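You operate a simulated robot arm through the tools that you are given. There is no shell and no other tool. Be economical: measure what you need, move in short steps, check, and stop when the job is done.

The job below is to be done with a simulated two-armed robot. You get a single attempt, and the scene is never put back.

TASK
Butter the middle of the round tin, holding it steady.
Fine: one hand holds the tin while the other brushes; red brush, butter from the yellow dish; tube base out on the island top first; brush back in the white crock. A coat counts when it lies all over at full strength: go over it till it gets no stronger.

The check looks at the end state, three seconds after you hand in, the way a careful person would. Anything else that was tipped, shoved, dropped, spilled or broken makes it a failure.

THE ROBOT
Two 7-joint arms with two-finger parallel grippers on one trunk that stands fixed in place. Base frame: the origin is at the foot of the trunk, x ahead of it, y to its left, z up; the work surface is at about z = 930. Lengths are in mm, angles in rad, forces in N, time in s.
The left shoulder is at [70, 174, 1265], the right one opposite. With the tool pointing down near the work surface each hand reaches from about 320 to 880 mm from the base axis, measured 20 degrees to its own side. Payload 3.91 kg a hand.
The tool frame of a hand sits at the grasp point between the pads (the TCP): z along the fingers, y along the line on which they close. The tips reach 30 mm beyond it. The gripper opens to 110 mm. The fingers are 20 mm wide and 10 mm thick; the gripper's body (48 by 112 mm) begins 55 mm behind the TCP.
Orientation is told as [roll, pitch, yaw] about the base's x, y, z axes, in that order, counted from this pose: with the fingers straight down and closing along the base's y, the tool's x points along the base's -x, its y along +y and its z along -z.

THE INTERFACE
- The arms move only by the tool apply_moves. It takes "left_plan", "right_plan" or both (then of equal length, played together; a hand with none holds still); each is a list of rows, each an object of numbers (a shift or turn left out is 0, a gripper value left out holds the last): "rx", "ry", "rz": the turn, a rotation vector about the tool's x, y, z in rad; "x", "y", "z": the shift along the tool's x, y, z in mm; "hand": the finger opening in mm, from 0 to 110. In form: [{"rx": .., "ry": .., "rz": .., "x": .., "y": .., "z": .., "hand": ..}, ...]. A call has 1 to 8 rows; each row is the pose to reach, as a shift and turn from the pose commanded when the call began, along the tool's axes at that moment. Rows are played at 5 a second. More than 50 mm and 0.15 rad between two rows, or a gripper value outside its range, and nothing of the call is played. Where a pose cannot be reached the arm comes as near as it can. A force on the tool above 80 N (or 10 N above the force at the start of the call, whichever is more), or a blocked arm, ends the call early, and 0.2 s more pass. Each finger travels about 108 mm/s and halts on what it meets, pressing with about 29 N; the grip force reading is that of the motor and also rises with nothing between the fingers. The clock runs only during rows and for 0.2 s after the last one: add rows that repeat a pose to give the fingers time. The reply holds the time, the measured pose of the TCP, the force on the tool along the base axes, the opening and the grip force, in the units named above and with some noise, with the torque about the TCP (base axes, N m) and any sound that the robot's microphone picked up, and new pictures: "views" is both (left out), scene, wrist or none (wrist: the cameras of the hands that moved).
- Cameras (640 x 400 px; columns grow to the right, rows downward): "scene" is now at [112.3, -63.5, 1520.7]; the picture's right is [-0.72, -0.69, 0.00], its down [-0.35, 0.37, -0.86] and it looks along [0.60, -0.62, -0.51] (base axes); focal length 214 px, centre (320, 200). "left" rides on the left gripper at [80, -14, -114] in its tool frame; the picture's right is [0.18, 0.98, 0.00], its down [-0.78, 0.14, -0.62] and it looks along [-0.61, 0.11, 0.79] (tool axes); focal length 243 px, centre (320, 200). "right" rides on the right gripper at [80, 14, -114] in its tool frame; the picture's right is [-0.18, 0.98, 0.00], its down [-0.78, -0.14, -0.62] and it looks along [-0.61, -0.11, 0.79] (tool axes); focal length 243 px, centre (320, 200). There is no depth. A picture from a camera that has moved, and an enlarged one, comes with that camera's place and axes in the base frame and with its lens.
- lift_body(by): slides the trunk up (or, below 0, down) by that many mm; the arms and the scene camera ride with it, the base frame stays. It gives what a move gives, with no picture.
- turn_head(pan, tilt): turns the head with the scene camera to pan (to the left, within 1.501 rad either way) and tilt (down, from -0.506 to 1.204), counted from straight ahead of the robot. It gives what a move gives, and a new picture of the scene camera.
- zoom(camera, box): a new picture of the part [left, top, right, bottom] of that camera's present view, enlarged. The clock stands still meanwhile.
- job_done(): hands the job in; it is judged then, once.

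Work in short steps. Places have to be worked out from the pictures, the camera data and where the tool is seen: move nearer, look again, correct. Check each grasp and each placing, and mend what went wrong. You have 120 turns and 200 pictures in all, those below and enlarged ones among them. Open the grippers and draw the arms clear of the work before you hand the job in, unless the task says otherwise; then end with one line.

The tools are called after "Request:" as a command line: name --argument value ..., lists and objects as JSON in quotes. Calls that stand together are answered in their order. apply_moves: Moves the arms, as the interface text tells. Its arguments: {"type":"object","properties":{"left_plan":{"type":"array"},"right_plan":{"type":"array"},"views":{"type":"string","enum":["both","scene","wrist","none"]}},"required":[]} The other tools are called the same way: lift_body (by) slides the trunk up or down; turn_head (pan, tilt) turns the head that bears the scene camera; zoom (camera, box) takes an enlarged picture of a part of a camera's view; job_done () hands the job in.

At the start:

```text
clock: 0.0
left_tool_pos: [416.7, -67.6, 1387.4]
left_ee_rot: [-0.001, 0.001, -0.001]
left_force: [0.8, -0.4, 0.0]
left_wrist_torque: [0.03, 0.0, -0.03]
left_grip_width: 109.9
left_grasp_force: 0.1
right_tool_pos: [318.3, -384.3, 1372.0]
right_ee_rot: [-0.001, 0.0, 0.002]
right_force: [-0.4, -0.6, 0.6]
right_wrist_torque: [-0.03, 0.01, -0.04]
right_grip_width: 110.2
right_grasp_force: 0.1
trunk travel left (down, up): [-700.0, 240.0]
head pan, tilt: [-0.805, 0.538]
```

scene: 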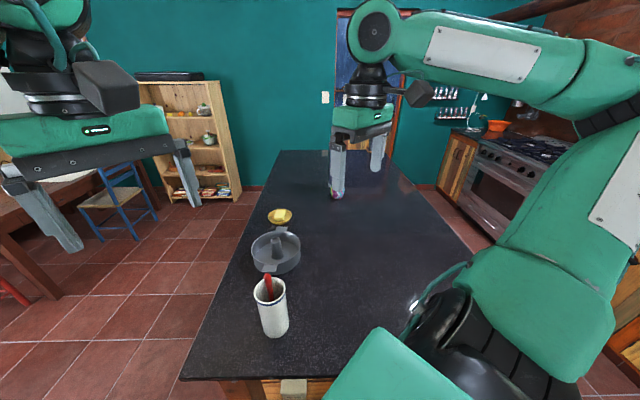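
right: 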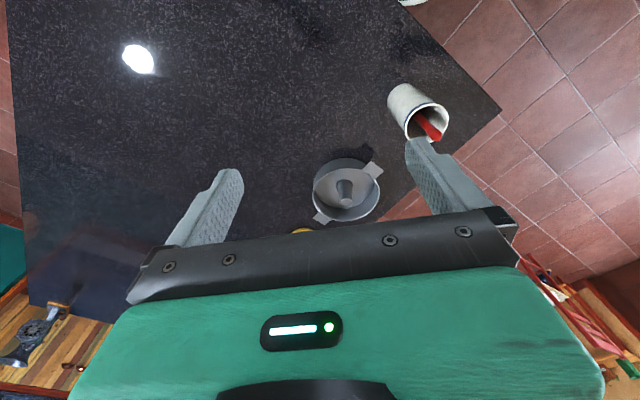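
left: 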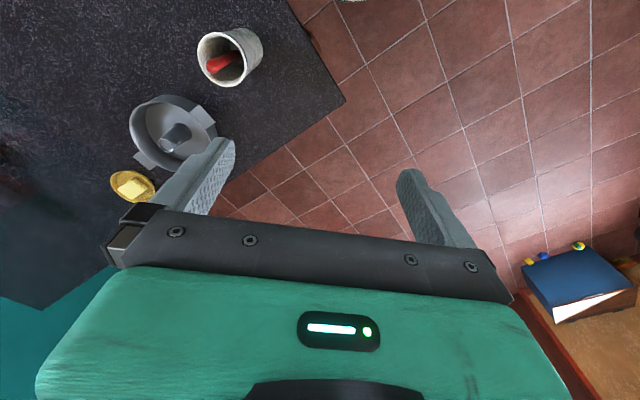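

The tin, dish and crock with the red brush are near the island's end. I'll enlarge the views to see the details.

Request:
zoom --camera "scene" --box '[220, 190, 340, 350]'

Request:
zoom --camera "right" --box '[280, 60, 520, 240]'

Request:
zoom --camera "left" --box '[90, 10, 290, 220]'

```text
2.50 times, centred on (280, 270) of scene
camera zoom: at [112.3, -63.5, 1520.7], right [-0.72, -0.69, 0.0], down [-0.35, 0.37, -0.86], along [0.6, -0.62, -0.51], focal length 536 px, centre (420, 25)
```

zoom: 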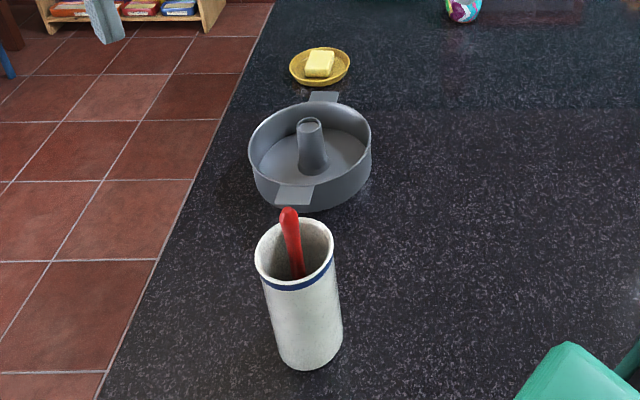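

```text
2.22 times, centred on (400, 150) of right
camera zoom: at [239.6, -370.2, 1484.9], right [0.18, 0.98, 0.0], down [0.78, -0.14, 0.62], along [0.61, -0.11, -0.79], focal length 539 px, centre (142, 311)
```

zoom: 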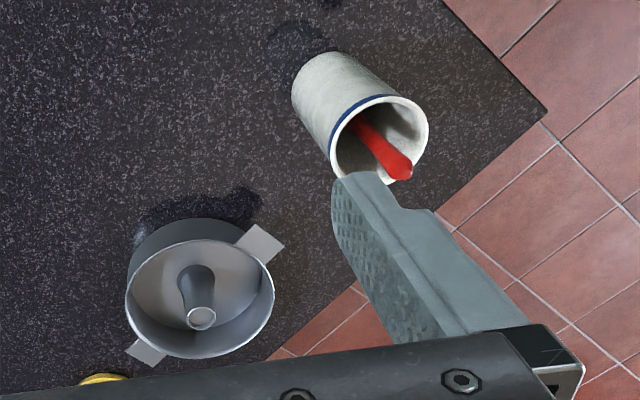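

```text
1.90 times, centred on (190, 115) of left
camera zoom: at [338.2, -83.3, 1501.7], right [-0.18, 0.98, 0.0], down [0.78, 0.14, 0.62], along [0.61, 0.11, -0.79], focal length 462 px, centre (568, 362)
```

zoom: 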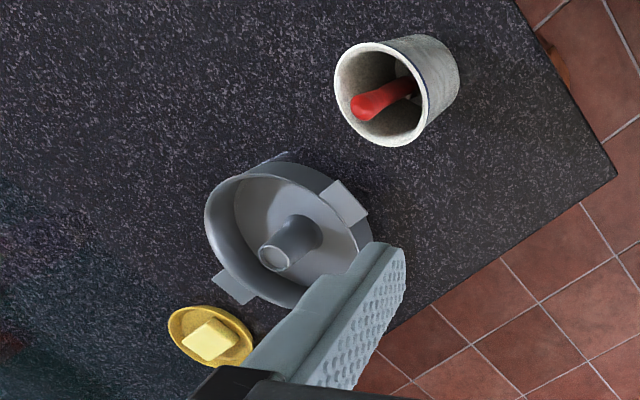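

From three views I place the tin at about (634,-375), rim z≈968, with the tube top at z≈1005. The crock is at about (425,-215), rim≈1078, the brush handle tip at about (428,-219,1127), and the butter dish at about (821,-530). The island is turned 45° to the base. I'll bring the right hand closer to the tin to look.

Request:
apply_moves --right_plan '[{"x": -40, "z": 27}, {"x": -80, "z": 54}, {"x": -120, "z": 81}, {"x": -160, "z": 108}, {"x": -200, "z": 135}, {"x": -240, "z": 162}, {"x": -250, "z": 172}]'

```text
clock: 1.6
left_tool_pos: [417.4, -67.9, 1387.4]
left_ee_rot: [0.0, 0.0, -0.001]
left_force: [0.6, -0.4, 0.4]
left_wrist_torque: [0.02, 0.01, 0.01]
left_grip_width: 109.8
left_grasp_force: 0.0
right_tool_pos: [568.6, -384.9, 1199.6]
right_ee_rot: [0.0, 0.002, 0.001]
right_force: [-0.5, -1.4, 0.1]
right_wrist_torque: [0.0, 0.04, 0.02]
right_grip_width: 109.8
right_grasp_force: 0.0
trunk travel left (down, up): [-700.0, 240.0]
head pan, tilt: [-0.805, 0.538]
camera scene: at [112.1, -63.7, 1520.7], right [-0.72, -0.69, 0.0], down [-0.35, 0.37, -0.86], along [0.6, -0.62, -0.51], focal length 214 px, centre (320, 200)
camera right: at [489.0, -370.5, 1313.4], right [0.18, 0.98, 0.0], down [0.78, -0.14, 0.62], along [0.61, -0.11, -0.79], focal length 243 px, centre (320, 200)
```

scene: 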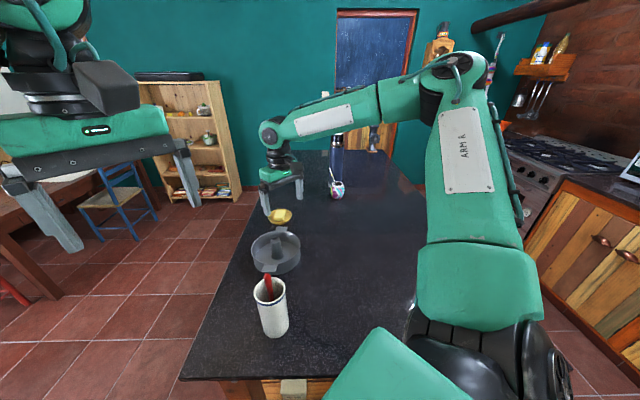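
right: 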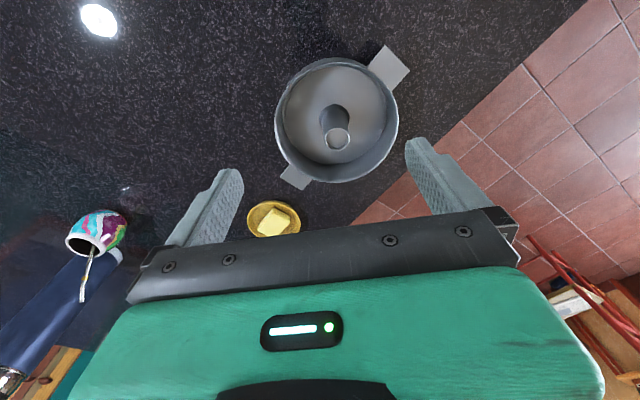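

The tin is almost under the right hand. I'll enlarge the wrist view for precise measuring.

Request:
zoom --camera "right" --box '[230, 30, 430, 250]'

Request:
zoom --camera "scene" --box '[235, 195, 315, 285]'

```text
1.82 times, centred on (330, 140) of right
camera zoom: at [489.0, -370.5, 1313.4], right [0.18, 0.98, 0.0], down [0.78, -0.14, 0.62], along [0.61, -0.11, -0.79], focal length 441 px, centre (302, 309)
```

zoom: 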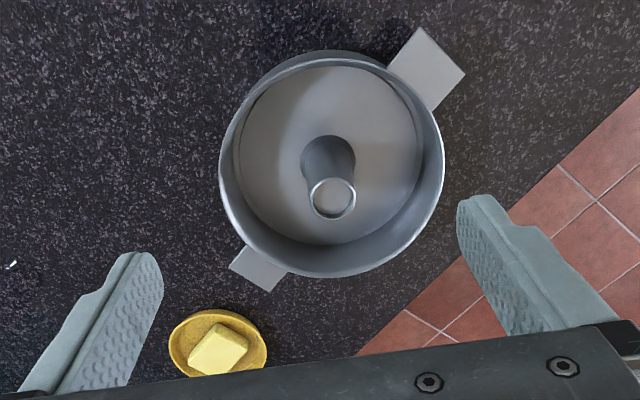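

```text
4.44 times, centred on (275, 240) of scene
camera zoom: at [112.1, -63.7, 1520.7], right [-0.72, -0.69, 0.0], down [-0.35, 0.37, -0.86], along [0.6, -0.62, -0.51], focal length 953 px, centre (520, 22)
```

zoom: 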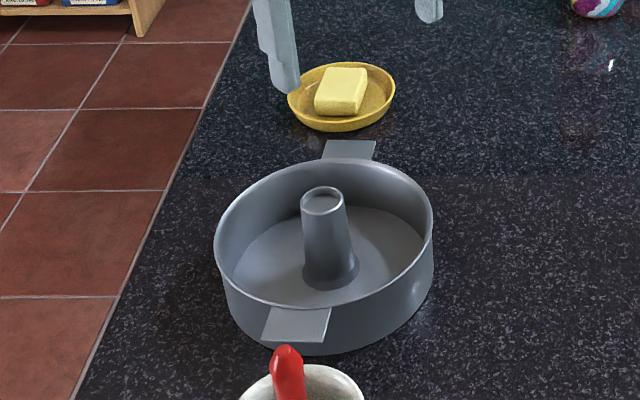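

The tube sits at about (630,-372) with its top at z≈1006. I'll move over it and part of the way down, then check.

Request:
apply_moves --right_plan '[{"x": -30, "y": 6, "z": 30}, {"x": -61, "y": 12.5, "z": 65}, {"x": -61, "y": 12.5, "z": 110}, {"x": -61, "y": 12.5, "z": 150}]'

```text
clock: 2.6
left_tool_pos: [420.7, -69.5, 1385.6]
left_ee_rot: [0.001, 0.004, -0.001]
left_force: [-0.1, 0.8, 0.4]
left_wrist_torque: [0.0, 0.02, 0.0]
left_grip_width: 110.0
left_grasp_force: 0.0
right_tool_pos: [632.9, -370.5, 1048.9]
right_ee_rot: [0.002, 0.0, 0.001]
right_force: [0.1, 0.2, -0.5]
right_wrist_torque: [0.01, 0.03, 0.01]
right_grip_width: 110.0
right_grasp_force: 0.0
trunk travel left (down, up): [-700.0, 240.0]
head pan, tilt: [-0.805, 0.538]
camera scene: at [114.3, -64.0, 1520.5], right [-0.72, -0.69, 0.0], down [-0.36, 0.37, -0.86], along [0.6, -0.62, -0.51], focal length 214 px, centre (320, 200)
camera right: at [553.0, -356.5, 1161.7], right [0.18, 0.98, 0.0], down [0.78, -0.14, 0.61], along [0.6, -0.11, -0.79], focal length 243 px, centre (320, 200)
```

scene: 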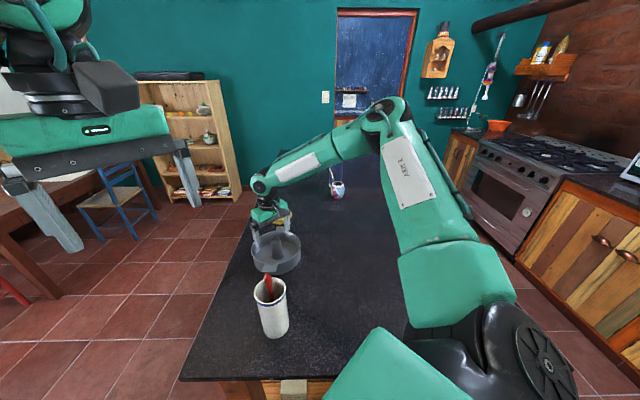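
right: 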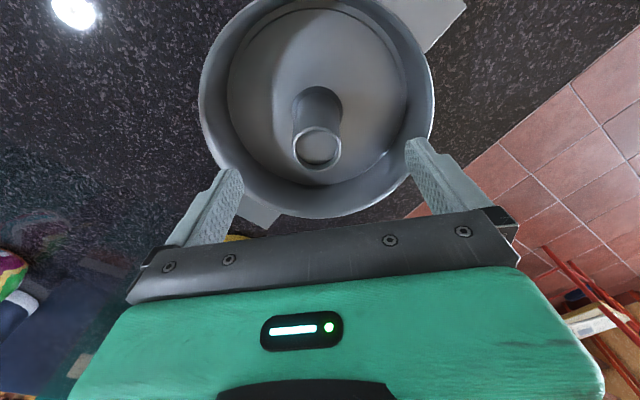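

The tube is centred between the fingers. I'll go down to z≈984 and close on it.

Request:
apply_moves --right_plan '[{"x": 3, "y": -1, "z": 35}, {"x": 3, "y": -1, "z": 65}, {"x": 3, "y": -1, "z": 65, "hand": 60}, {"x": 3, "y": -1, "z": 65, "hand": 20}, {"x": 3, "y": -1, "z": 65, "hand": 20}, {"x": 3, "y": -1, "z": 65, "hand": 20}]' --views "wrist"

```text
clock: 4.0
left_tool_pos: [417.2, -68.9, 1388.2]
left_ee_rot: [0.001, 0.001, 0.0]
left_force: [-0.1, 1.0, 0.7]
left_wrist_torque: [-0.01, 0.02, 0.03]
left_grip_width: 110.2
left_grasp_force: 0.0
right_tool_pos: [626.6, -372.1, 986.2]
right_ee_rot: [0.001, -0.001, 0.0]
right_force: [-0.8, -0.2, 2.7]
right_wrist_torque: [0.02, 0.0, 0.04]
right_grip_width: 37.6
right_grasp_force: 28.7
trunk travel left (down, up): [-700.0, 240.0]
head pan, tilt: [-0.805, 0.538]
camera right: at [548.2, -357.5, 1097.8], right [0.18, 0.98, 0.0], down [0.78, -0.14, 0.62], along [0.61, -0.11, -0.79], focal length 243 px, centre (320, 200)
```

right: 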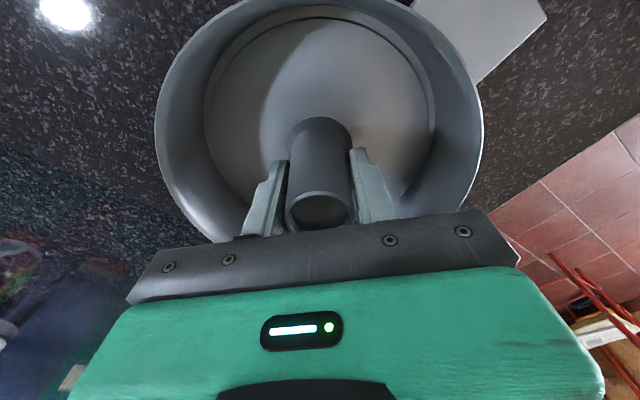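

I have the tube at 37.6 mm. I'll lift slowly and check that only the base comes up.

Request:
apply_moves --right_plan '[{"z": -8}, {"z": -16}, {"z": -25}, {"z": -25}]' --views "wrist"

Request:
zoom --camera "scene" --box '[235, 195, 315, 285]'

```text
clock: 5.0
left_tool_pos: [417.9, -68.1, 1386.8]
left_ee_rot: [0.001, 0.0, 0.001]
left_force: [0.0, 0.8, 0.8]
left_wrist_torque: [0.02, 0.0, -0.02]
left_grip_width: 110.1
left_grasp_force: 0.1
right_tool_pos: [629.5, -371.8, 1009.7]
right_ee_rot: [0.0, 0.0, 0.0]
right_force: [0.6, -0.5, -0.5]
right_wrist_torque: [0.01, 0.02, -0.01]
right_grip_width: 35.5
right_grasp_force: 29.1
trunk travel left (down, up): [-700.0, 240.0]
head pan, tilt: [-0.805, 0.538]
camera right: at [548.5, -358.2, 1121.8], right [0.18, 0.98, 0.0], down [0.78, -0.14, 0.61], along [0.61, -0.11, -0.79], focal length 243 px, centre (320, 200)
```

right: 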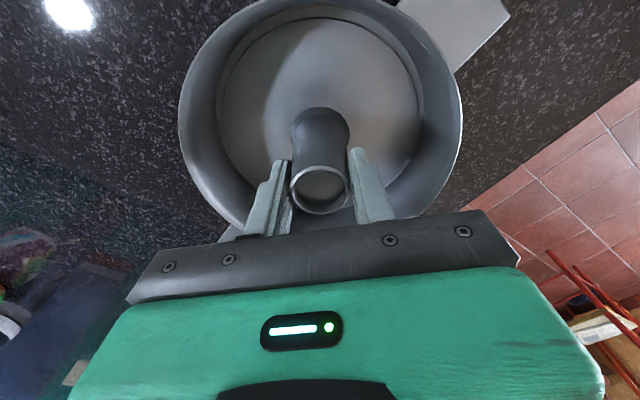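

```text
4.44 times, centred on (275, 240) of scene
camera zoom: at [112.7, -63.6, 1520.6], right [-0.72, -0.69, 0.0], down [-0.36, 0.37, -0.86], along [0.6, -0.62, -0.51], focal length 953 px, centre (520, 22)
```

zoom: 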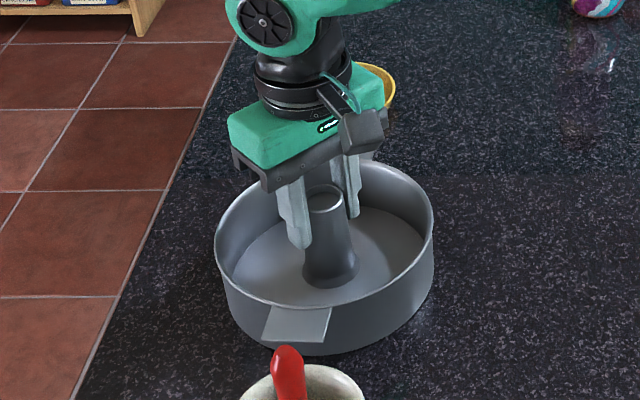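

The fingers slid up the tapered tube and the base stayed put. I'll look closely at the top of the tube.

Request:
zoom --camera "right" --box '[240, 80, 400, 230]'

Request:
apply_moves --right_plan '[{"hand": 60}, {"z": 20, "hand": 60}, {"z": 36, "hand": 60}, {"z": 36, "hand": 10}, {"z": 36, "hand": 10}, {"z": 36, "hand": 10}, {"z": 33, "hand": 10}]' --views "wrist"

```text
2.67 times, centred on (320, 155) of right
camera zoom: at [548.5, -358.2, 1121.8], right [0.18, 0.98, 0.0], down [0.78, -0.14, 0.61], along [0.61, -0.11, -0.79], focal length 647 px, centre (320, 320)
```

zoom: 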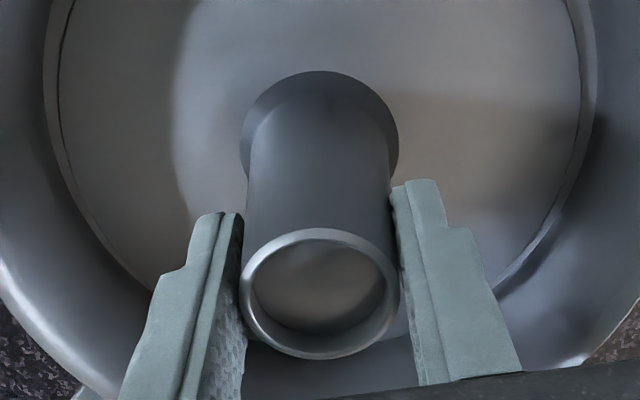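

```text
clock: 6.6
left_tool_pos: [416.5, -67.8, 1387.4]
left_ee_rot: [0.001, -0.002, -0.001]
left_force: [-0.8, 0.9, -0.4]
left_wrist_torque: [-0.01, 0.0, 0.02]
left_grip_width: 109.7
left_grasp_force: 0.1
right_tool_pos: [626.6, -373.6, 977.4]
right_ee_rot: [0.001, 0.0, 0.003]
right_force: [-0.5, 0.4, -0.2]
right_wrist_torque: [0.02, 0.01, -0.01]
right_grip_width: 38.9
right_grasp_force: 29.2
trunk travel left (down, up): [-700.0, 240.0]
head pan, tilt: [-0.805, 0.538]
camera right: at [546.9, -359.1, 1089.5], right [0.18, 0.98, 0.0], down [0.78, -0.14, 0.61], along [0.61, -0.11, -0.79], focal length 243 px, centre (320, 200)
```

right: 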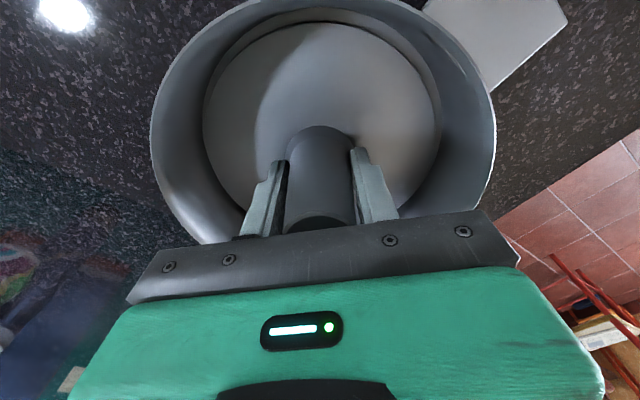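

I'm gripping lower now, at 38.9 mm. I'll pull gently by a few mm and read the force.

Request:
apply_moves --right_plan '[{"z": -2}, {"z": -4}, {"z": -6}]' --views "wrist"

```text
clock: 7.4
left_tool_pos: [417.4, -68.6, 1386.7]
left_ee_rot: [0.0, -0.001, 0.002]
left_force: [-0.6, 0.0, 0.6]
left_wrist_torque: [0.03, 0.0, -0.02]
left_grip_width: 110.1
left_grasp_force: 0.1
right_tool_pos: [626.8, -374.2, 982.9]
right_ee_rot: [-0.001, 0.0, 0.003]
right_force: [-0.1, 0.7, -1.5]
right_wrist_torque: [0.01, 0.01, -0.01]
right_grip_width: 38.6
right_grasp_force: 29.4
trunk travel left (down, up): [-700.0, 240.0]
head pan, tilt: [-0.805, 0.538]
camera right: at [547.2, -358.9, 1095.3], right [0.18, 0.98, 0.0], down [0.78, -0.14, 0.62], along [0.61, -0.11, -0.79], focal length 243 px, centre (320, 200)
```

right: 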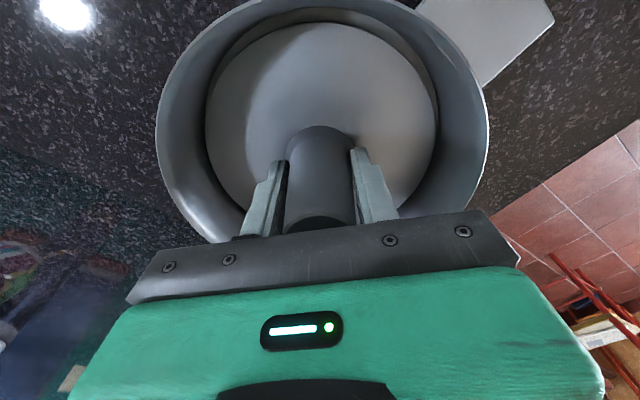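

This time the base came up with the fingers. Force is about -1.5 N and the gap around the disc is growing. I'll keep lifting slowly.

Request:
apply_moves --right_plan '[{"z": -5}, {"z": -10}, {"z": -15}, {"z": -20}, {"z": -25}, {"z": -30}]'

```text
clock: 8.8
left_tool_pos: [417.0, -68.1, 1388.1]
left_ee_rot: [0.0, -0.001, -0.003]
left_force: [-0.6, -0.4, -0.4]
left_wrist_torque: [-0.01, 0.04, 0.01]
left_grip_width: 109.9
left_grasp_force: 0.1
right_tool_pos: [628.8, -372.6, 1013.7]
right_ee_rot: [0.0, 0.002, 0.002]
right_force: [0.3, -0.8, -0.6]
right_wrist_torque: [-0.02, -0.02, 0.0]
right_grip_width: 38.5
right_grasp_force: 28.9
trunk travel left (down, up): [-700.0, 240.0]
head pan, tilt: [-0.805, 0.538]
camera scene: at [112.4, -63.4, 1520.6], right [-0.72, -0.69, 0.0], down [-0.36, 0.37, -0.86], along [0.6, -0.62, -0.51], focal length 214 px, centre (320, 200)
camera right: at [548.2, -358.5, 1126.3], right [0.18, 0.98, 0.0], down [0.78, -0.14, 0.61], along [0.61, -0.11, -0.79], focal length 243 px, centre (320, 200)
```

scene: 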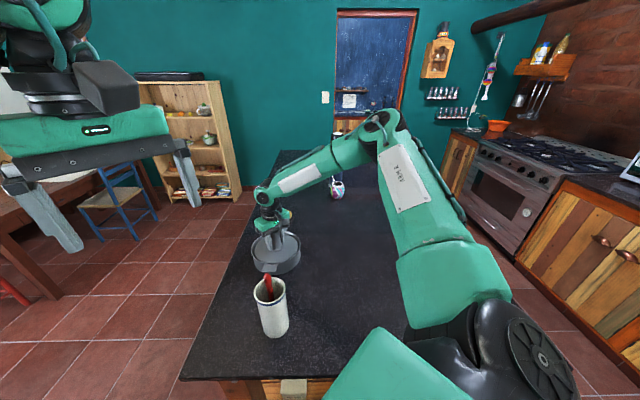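
right: 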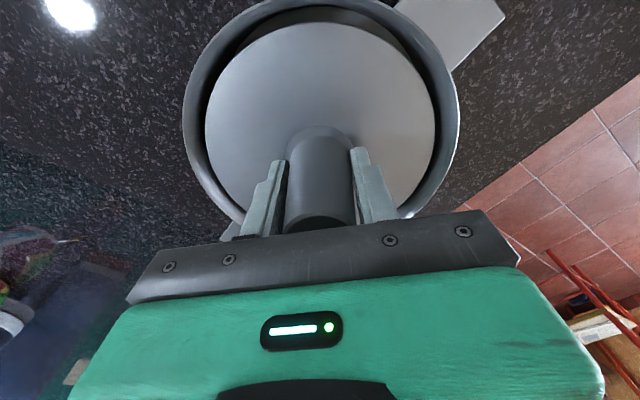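

The base is clear of the floor of the tin. I'll raise it above the rim and carry it to a free spot at about (470,-540).

Request:
apply_moves --right_plan '[{"z": -25}, {"z": -55}, {"x": 30, "y": -30, "z": -60}, {"x": 60, "y": -60, "z": -60}, {"x": 90, "y": -90, "z": -60}, {"x": 120, "y": -122, "z": -60}, {"x": 150, "y": -155, "z": -60}, {"x": 160, "y": -168, "z": -60}]' --views "scene"

Request:
zoom --camera "right" --box '[0, 0, 640, 400]'

```text
clock: 10.6
left_tool_pos: [417.3, -67.1, 1387.9]
left_ee_rot: [0.0, 0.0, 0.0]
left_force: [-0.2, 0.3, -0.4]
left_wrist_torque: [-0.01, 0.03, -0.01]
left_grip_width: 109.9
left_grasp_force: 0.0
right_tool_pos: [465.4, -539.5, 1072.4]
right_ee_rot: [-0.001, 0.003, 0.001]
right_force: [0.3, -0.1, -0.9]
right_wrist_torque: [0.0, -0.02, -0.04]
right_grip_width: 38.5
right_grasp_force: 29.0
trunk travel left (down, up): [-700.0, 240.0]
head pan, tilt: [-0.805, 0.538]
camera scene: at [112.8, -63.4, 1520.6], right [-0.72, -0.69, 0.0], down [-0.36, 0.37, -0.86], along [0.6, -0.62, -0.51], focal length 214 px, centre (320, 200)
```

scene: 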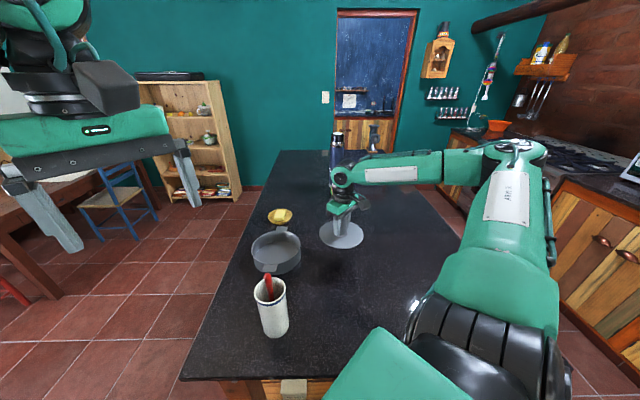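

```text
1.00 times, centred on (320, 200) of right
camera zoom: at [386.9, -524.9, 1185.3], right [0.18, 0.98, 0.0], down [0.78, -0.14, 0.61], along [0.6, -0.11, -0.79], focal length 243 px, centre (320, 200)
```

zoom: 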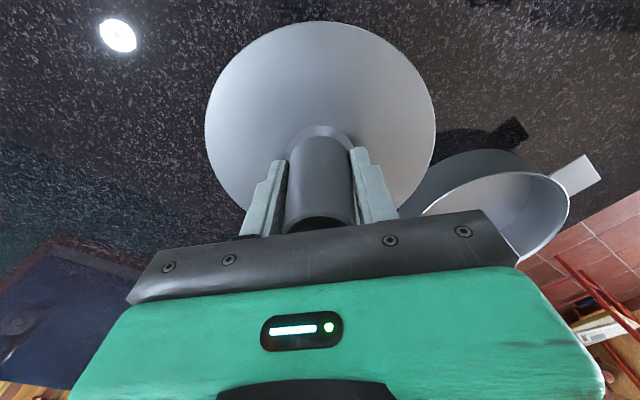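

The base is over free counter. I'll lower it, slowly at the end.

Request:
apply_moves --right_plan '[{"z": 30}, {"z": 60}, {"z": 80}, {"z": 88}, {"z": 92}, {"z": 94}, {"z": 96}, {"z": 96}]' --views "scene"

```text
clock: 12.4
left_tool_pos: [417.0, -69.0, 1388.0]
left_ee_rot: [0.001, 0.002, 0.0]
left_force: [0.1, 0.2, 0.1]
left_wrist_torque: [0.03, 0.03, 0.0]
left_grip_width: 110.0
left_grasp_force: 0.2
right_tool_pos: [468.2, -540.3, 977.2]
right_ee_rot: [-0.001, 0.001, 0.0]
right_force: [-0.2, -0.9, -1.4]
right_wrist_torque: [-0.02, 0.0, 0.0]
right_grip_width: 38.8
right_grasp_force: 28.7
trunk travel left (down, up): [-700.0, 240.0]
head pan, tilt: [-0.805, 0.538]
camera scene: at [112.4, -63.6, 1520.6], right [-0.72, -0.69, 0.0], down [-0.36, 0.37, -0.86], along [0.6, -0.62, -0.51], focal length 214 px, centre (320, 200)
```

scene: 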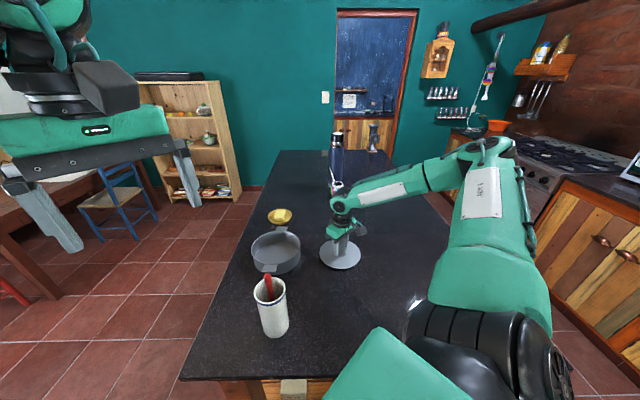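

No contact yet; I'll keep lowering in 2 mm steps.

Request:
apply_moves --right_plan '[{"z": 1.5}, {"z": 3}, {"z": 4}]' --views "none"

```text
clock: 13.2
left_tool_pos: [417.4, -67.3, 1388.0]
left_ee_rot: [0.001, 0.0, -0.001]
left_force: [-0.1, -0.2, 0.6]
left_wrist_torque: [0.0, 0.01, 0.0]
left_grip_width: 110.0
left_grasp_force: 0.1
right_tool_pos: [467.1, -541.2, 973.3]
right_ee_rot: [0.0, -0.001, 0.0]
right_force: [0.2, 0.0, -0.7]
right_wrist_torque: [0.01, 0.01, 0.02]
right_grip_width: 38.5
right_grasp_force: 29.2
trunk travel left (down, up): [-700.0, 240.0]
head pan, tilt: [-0.805, 0.538]
```

Request:
apply_moves --right_plan '[{"z": 1.5}, {"z": 3}, {"z": 4.5}]' --views "wrist"

```text
clock: 14.0
left_tool_pos: [416.4, -68.7, 1387.6]
left_ee_rot: [0.0, 0.0, 0.0]
left_force: [0.7, 0.6, 0.9]
left_wrist_torque: [-0.01, 0.0, -0.01]
left_grip_width: 109.9
left_grasp_force: 0.0
right_tool_pos: [468.2, -540.2, 969.7]
right_ee_rot: [-0.001, 0.0, 0.001]
right_force: [-0.4, -1.1, 3.3]
right_wrist_torque: [-0.1, 0.38, 0.03]
right_grip_width: 38.8
right_grasp_force: 28.9
trunk travel left (down, up): [-700.0, 240.0]
head pan, tilt: [-0.805, 0.538]
camera right: at [387.7, -526.0, 1081.4], right [0.18, 0.98, 0.0], down [0.78, -0.14, 0.62], along [0.61, -0.11, -0.79], focal length 243 px, centre (320, 200)
```

right: 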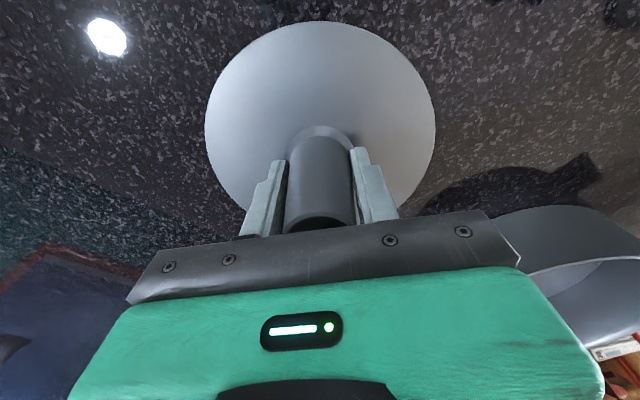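

It's touching the counter (force +4 N against its weight). I'll open and rise straight up.

Request:
apply_moves --right_plan '[{"z": 0.5, "hand": 50}, {"hand": 70}, {"hand": 80}, {"z": -40, "hand": 80}, {"z": -85}, {"z": -130}, {"z": -170}]'

Request:
zoom --camera "scene" --box '[230, 190, 390, 350]'

```text
clock: 15.6
left_tool_pos: [417.3, -67.2, 1387.4]
left_ee_rot: [0.0, 0.0, 0.001]
left_force: [-0.4, -0.5, 0.0]
left_wrist_torque: [-0.01, -0.01, -0.03]
left_grip_width: 110.1
left_grasp_force: 0.1
right_tool_pos: [466.7, -538.7, 1141.2]
right_ee_rot: [0.0, -0.001, 0.002]
right_force: [-0.4, -0.3, 0.0]
right_wrist_torque: [-0.02, -0.02, -0.02]
right_grip_width: 79.9
right_grasp_force: 0.0
trunk travel left (down, up): [-700.0, 240.0]
head pan, tilt: [-0.805, 0.538]
camera scene: at [111.7, -62.5, 1520.7], right [-0.72, -0.69, 0.0], down [-0.35, 0.37, -0.86], along [0.6, -0.62, -0.51], focal length 214 px, centre (320, 200)
camera right: at [386.9, -525.6, 1252.8], right [0.18, 0.98, 0.0], down [0.78, -0.14, 0.62], along [0.61, -0.11, -0.79], focal length 243 px, centre (320, 200)
```

scene: 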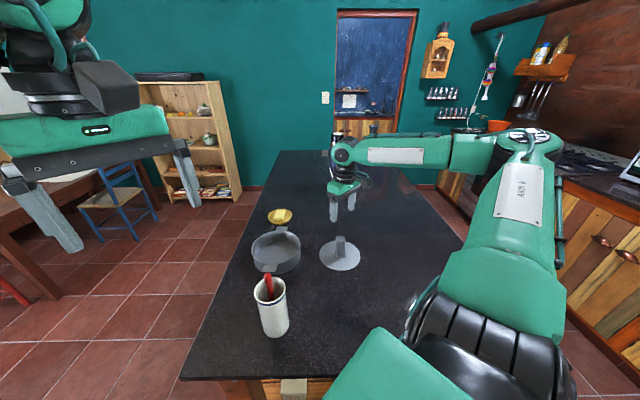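
right: 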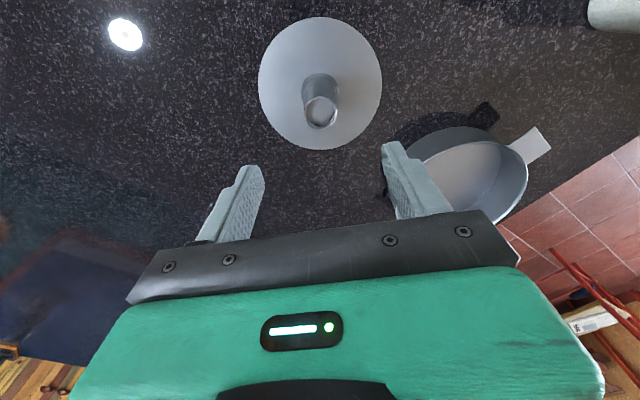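

```text
2.50 times, centred on (310, 270) of scene
camera zoom: at [111.7, -62.5, 1520.7], right [-0.72, -0.69, 0.0], down [-0.35, 0.37, -0.86], along [0.6, -0.62, -0.51], focal length 536 px, centre (345, 25)
```

zoom: 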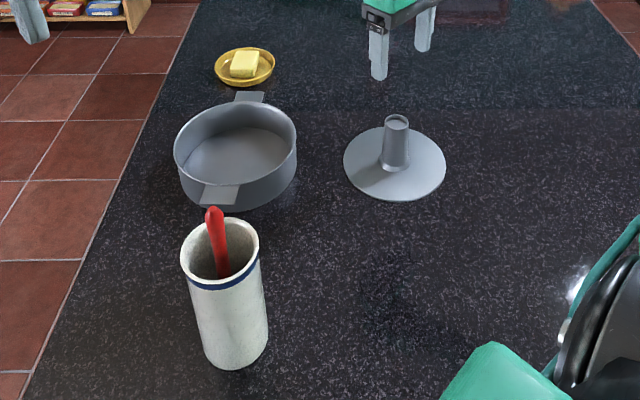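

The base is standing flat on the island. Next the right hand goes to look down into the crock, and I'll shift the left hand 120 mm aside for clearance.

Request:
apply_moves --right_plan '[{"x": 10, "y": 40, "z": -20}, {"x": 20, "y": 82, "z": -40}, {"x": 30, "y": 124, "z": -55}, {"x": 40, "y": 166, "z": -73}, {"x": 52, "y": 208, "z": -73}, {"x": 64, "y": 250, "z": -73}, {"x": 76, "y": 292, "z": -73}, {"x": 85, "y": 325, "z": -73}]' --left_plan '[{"y": 20}, {"y": 40}, {"y": 60}, {"y": 80}, {"y": 100}, {"y": 120}, {"y": 120}, {"y": 120}]'

```text
clock: 17.4
left_tool_pos: [417.5, 55.6, 1387.0]
left_ee_rot: [-0.003, 0.0, -0.001]
left_force: [-0.1, 1.0, 0.1]
left_wrist_torque: [-0.01, -0.03, 0.01]
left_grip_width: 110.0
left_grasp_force: 0.0
right_tool_pos: [382.7, -213.8, 1213.4]
right_ee_rot: [0.001, -0.002, 0.001]
right_force: [-0.5, -0.3, 0.1]
right_wrist_torque: [-0.03, -0.03, -0.02]
right_grip_width: 80.3
right_grasp_force: 0.1
trunk travel left (down, up): [-700.0, 240.0]
head pan, tilt: [-0.805, 0.538]
camera scene: at [112.6, -61.7, 1520.7], right [-0.72, -0.69, 0.0], down [-0.36, 0.37, -0.86], along [0.6, -0.62, -0.51], focal length 214 px, centre (320, 200)
camera right: at [302.9, -199.2, 1325.6], right [0.18, 0.98, 0.0], down [0.78, -0.14, 0.62], along [0.61, -0.11, -0.79], focal length 243 px, centre (320, 200)
camera left: at [338.6, 40.0, 1501.5], right [-0.18, 0.98, 0.0], down [0.78, 0.14, 0.62], along [0.61, 0.11, -0.79], focal length 243 px, centre (320, 200)
```

scene: 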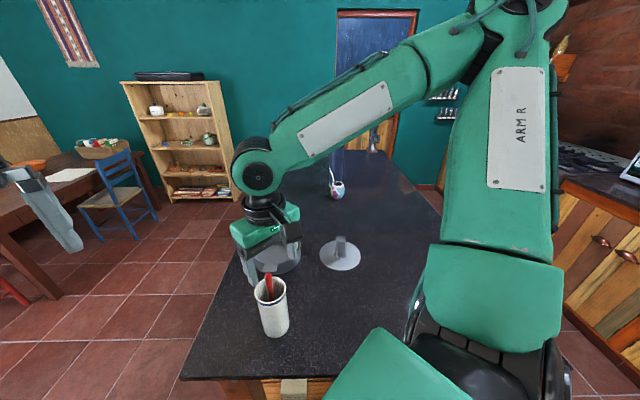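
right: 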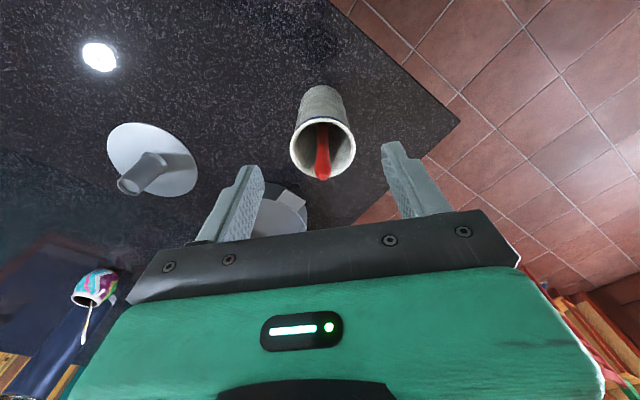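
left: 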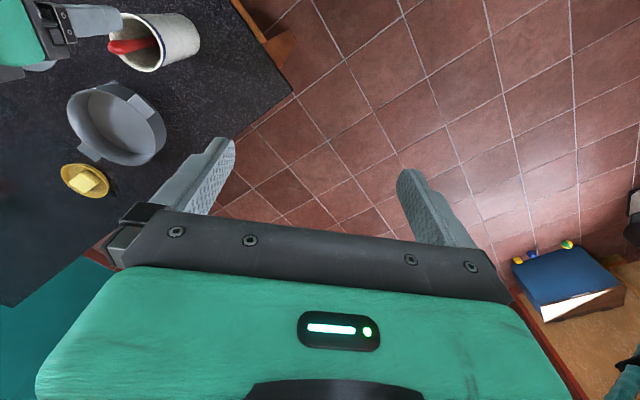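

I'll zoom in on the brush and crock from both cameras.

Request:
zoom --camera "right" --box '[270, 70, 390, 190]'

Request:
zoom --camera "scene" --box '[235, 265, 305, 345]'

Request:
zoom --camera "left" --box '[50, 0, 220, 210]'

```text
3.33 times, centred on (330, 130) of right
camera zoom: at [302.9, -199.2, 1325.6], right [0.18, 0.98, 0.0], down [0.78, -0.14, 0.62], along [0.61, -0.11, -0.79], focal length 809 px, centre (287, 433)
```

zoom: 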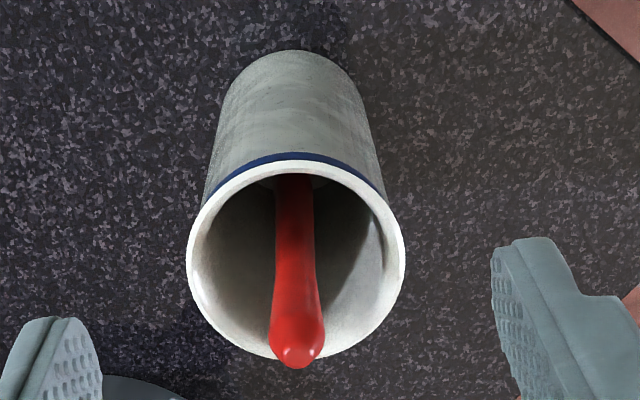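

```text
5.00 times, centred on (270, 305) of scene
camera zoom: at [112.6, -61.7, 1520.7], right [-0.72, -0.69, 0.0], down [-0.36, 0.37, -0.86], along [0.6, -0.62, -0.51], focal length 1072 px, centre (570, -325)
```

zoom: 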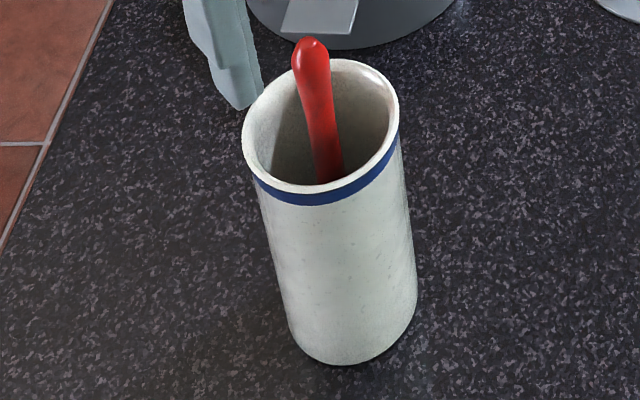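

```text
1.90 times, centred on (135, 105) of left
camera zoom: at [338.6, 40.0, 1501.5], right [-0.18, 0.98, 0.0], down [0.78, 0.14, 0.62], along [0.61, 0.11, -0.79], focal length 462 px, centre (672, 381)
```

zoom: 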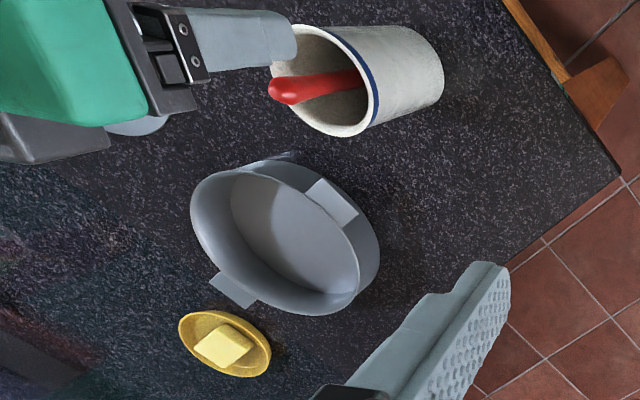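

The handle tip is at about (425,-218,1131). The handle is nearly vertical and the rim is at z≈1078. I'll centre the fingers over it and descend to TCP z≈1114, with the tips just above the rim.

Request:
apply_moves --right_plan '[{"x": -22, "y": -2, "z": 5}, {"x": -44, "y": -4, "z": 20}, {"x": -44, "y": -4, "z": 50}, {"x": -44, "y": -4, "z": 80}]'

Request:
zoom --camera "scene" --box '[215, 225, 325, 345]'

```text
clock: 18.4
left_tool_pos: [419.3, 53.2, 1387.0]
left_ee_rot: [-0.001, 0.002, -0.001]
left_force: [1.4, -1.2, -0.1]
left_wrist_torque: [0.01, 0.04, -0.02]
left_grip_width: 110.1
left_grasp_force: 0.2
right_tool_pos: [428.0, -220.3, 1130.3]
right_ee_rot: [0.0, -0.001, -0.001]
right_force: [-0.1, -0.1, 0.1]
right_wrist_torque: [0.0, 0.05, 0.0]
right_grip_width: 80.0
right_grasp_force: 0.1
trunk travel left (down, up): [-700.0, 240.0]
head pan, tilt: [-0.805, 0.538]
camera scene: at [113.8, -63.3, 1520.6], right [-0.72, -0.69, 0.0], down [-0.36, 0.37, -0.86], along [0.6, -0.62, -0.51], focal length 214 px, centre (320, 200)
camera right: at [348.9, -206.0, 1243.6], right [0.18, 0.98, 0.0], down [0.78, -0.14, 0.61], along [0.61, -0.11, -0.79], focal length 243 px, centre (320, 200)
```

scene: 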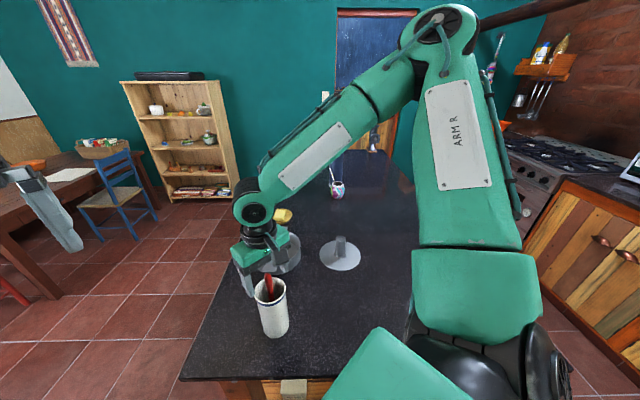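
right: 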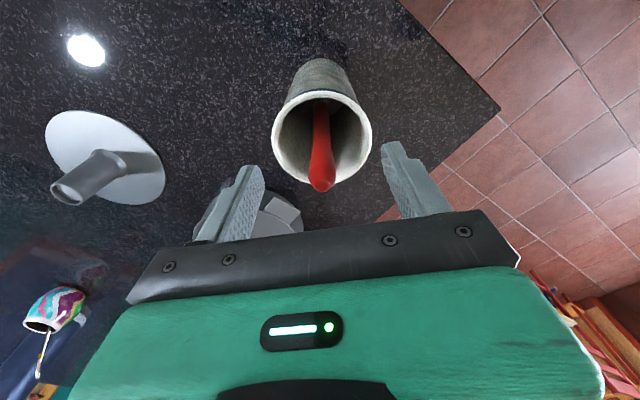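

```text
3.33 times, centred on (270, 285) of scene
camera zoom: at [113.8, -63.3, 1520.6], right [-0.72, -0.69, 0.0], down [-0.36, 0.37, -0.86], along [0.6, -0.62, -0.51], focal length 715 px, centre (487, -83)
```

zoom: 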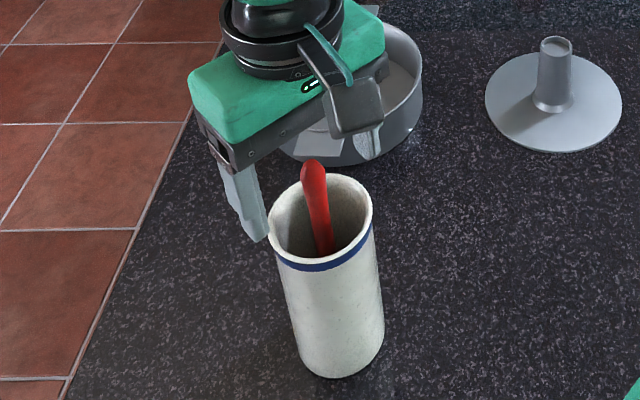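

The handle tip sits at the TCP and is centred. I'll go down 15 mm and close.

Request:
apply_moves --right_plan '[{"z": 15}, {"z": 15, "hand": 40}, {"z": 15, "hand": 5}, {"z": 15, "hand": 0}, {"z": 15, "hand": 0}]'

Request:
zoom --camera "scene" --box '[215, 225, 325, 345]'

```text
clock: 19.6
left_tool_pos: [415.5, 54.4, 1386.5]
left_ee_rot: [-0.002, -0.001, 0.0]
left_force: [0.9, 0.2, -0.2]
left_wrist_torque: [0.01, 0.0, 0.0]
left_grip_width: 110.1
left_grasp_force: 0.1
right_tool_pos: [427.2, -220.8, 1116.1]
right_ee_rot: [0.001, -0.001, 0.0]
right_force: [-0.1, -0.3, 0.0]
right_wrist_torque: [-0.02, 0.01, -0.03]
right_grip_width: 13.7
right_grasp_force: 29.1
trunk travel left (down, up): [-700.0, 240.0]
head pan, tilt: [-0.805, 0.538]
camera scene: at [112.3, -63.3, 1520.7], right [-0.72, -0.69, 0.0], down [-0.35, 0.37, -0.86], along [0.6, -0.62, -0.51], focal length 214 px, centre (320, 200)
camera right: at [347.5, -205.6, 1228.3], right [0.18, 0.98, 0.0], down [0.78, -0.14, 0.62], along [0.61, -0.11, -0.79], focal length 243 px, centre (320, 200)
```

scene: 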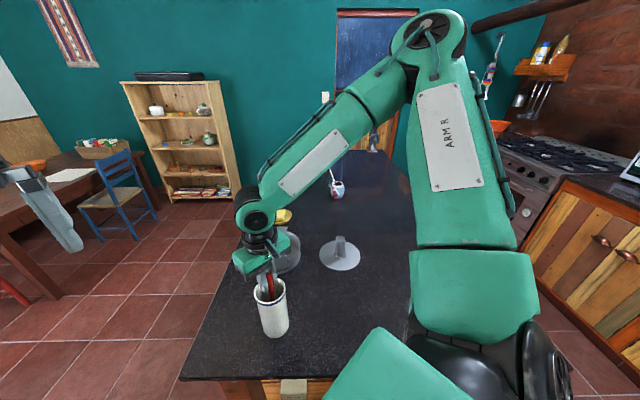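
right: 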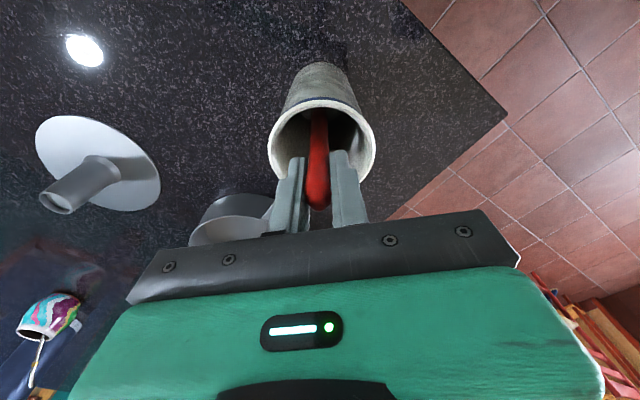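

```text
3.33 times, centred on (270, 285) of scene
camera zoom: at [112.3, -63.3, 1520.7], right [-0.72, -0.69, 0.0], down [-0.35, 0.37, -0.86], along [0.6, -0.62, -0.51], focal length 715 px, centre (487, -83)
```

zoom: 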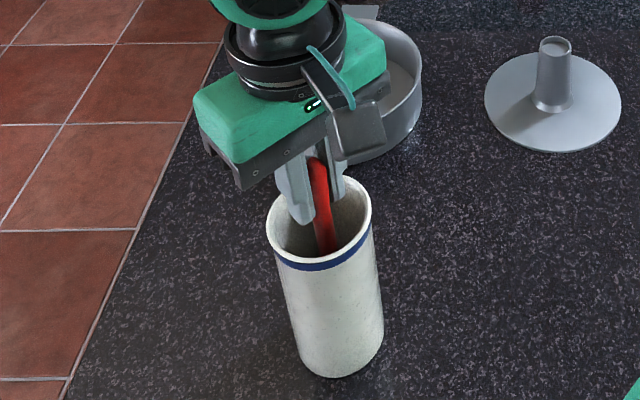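

The brush is gripped at 13.7 mm. I'll lift straight up gently, keeping it clear of the crock walls.

Request:
apply_moves --right_plan '[{"z": -6}, {"z": -15}, {"z": -30}, {"z": -50}, {"z": -70}, {"z": -90}, {"z": -110}, {"z": -130}]'

Request:
zoom --camera "scene" --box '[215, 185, 325, 345]'

```text
clock: 21.4
left_tool_pos: [417.9, 54.6, 1387.3]
left_ee_rot: [0.001, 0.0, 0.001]
left_force: [0.1, 0.2, -0.6]
left_wrist_torque: [0.02, 0.04, 0.02]
left_grip_width: 110.0
left_grasp_force: 0.0
right_tool_pos: [426.7, -219.7, 1248.0]
right_ee_rot: [0.0, -0.001, 0.001]
right_force: [0.4, 0.3, -0.9]
right_wrist_torque: [-0.01, 0.03, -0.02]
right_grip_width: 13.8
right_grasp_force: 29.2
trunk travel left (down, up): [-700.0, 240.0]
head pan, tilt: [-0.805, 0.538]
camera scene: at [111.9, -63.2, 1520.7], right [-0.72, -0.69, 0.0], down [-0.35, 0.37, -0.86], along [0.6, -0.62, -0.51], focal length 214 px, centre (320, 200)
camera right: at [346.9, -204.9, 1360.0], right [0.18, 0.98, 0.0], down [0.78, -0.14, 0.62], along [0.61, -0.11, -0.79], focal length 243 px, centre (320, 200)
```

scene: 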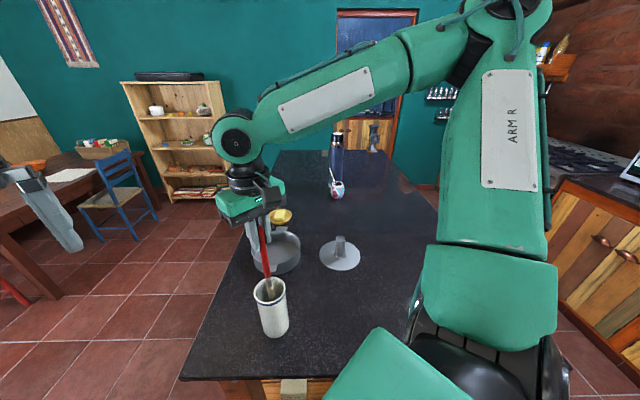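
right: 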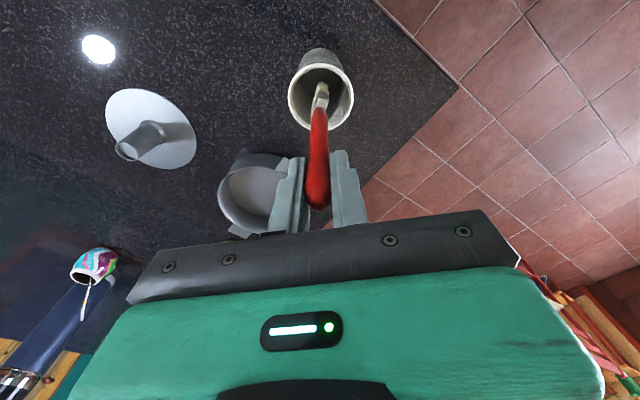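

```text
2.50 times, centred on (270, 265) of scene
camera zoom: at [111.9, -63.2, 1520.7], right [-0.72, -0.69, 0.0], down [-0.35, 0.37, -0.86], along [0.6, -0.62, -0.51], focal length 536 px, centre (445, 38)
```

zoom: 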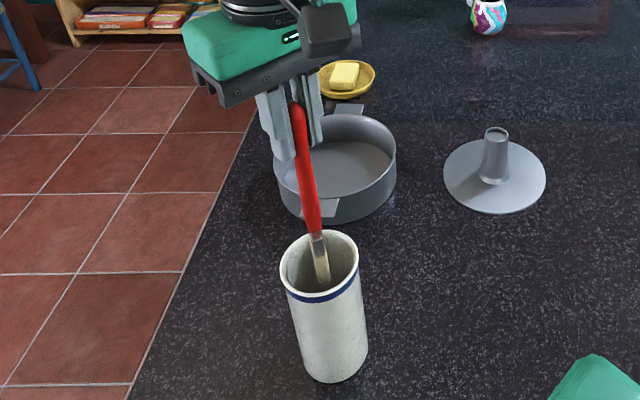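

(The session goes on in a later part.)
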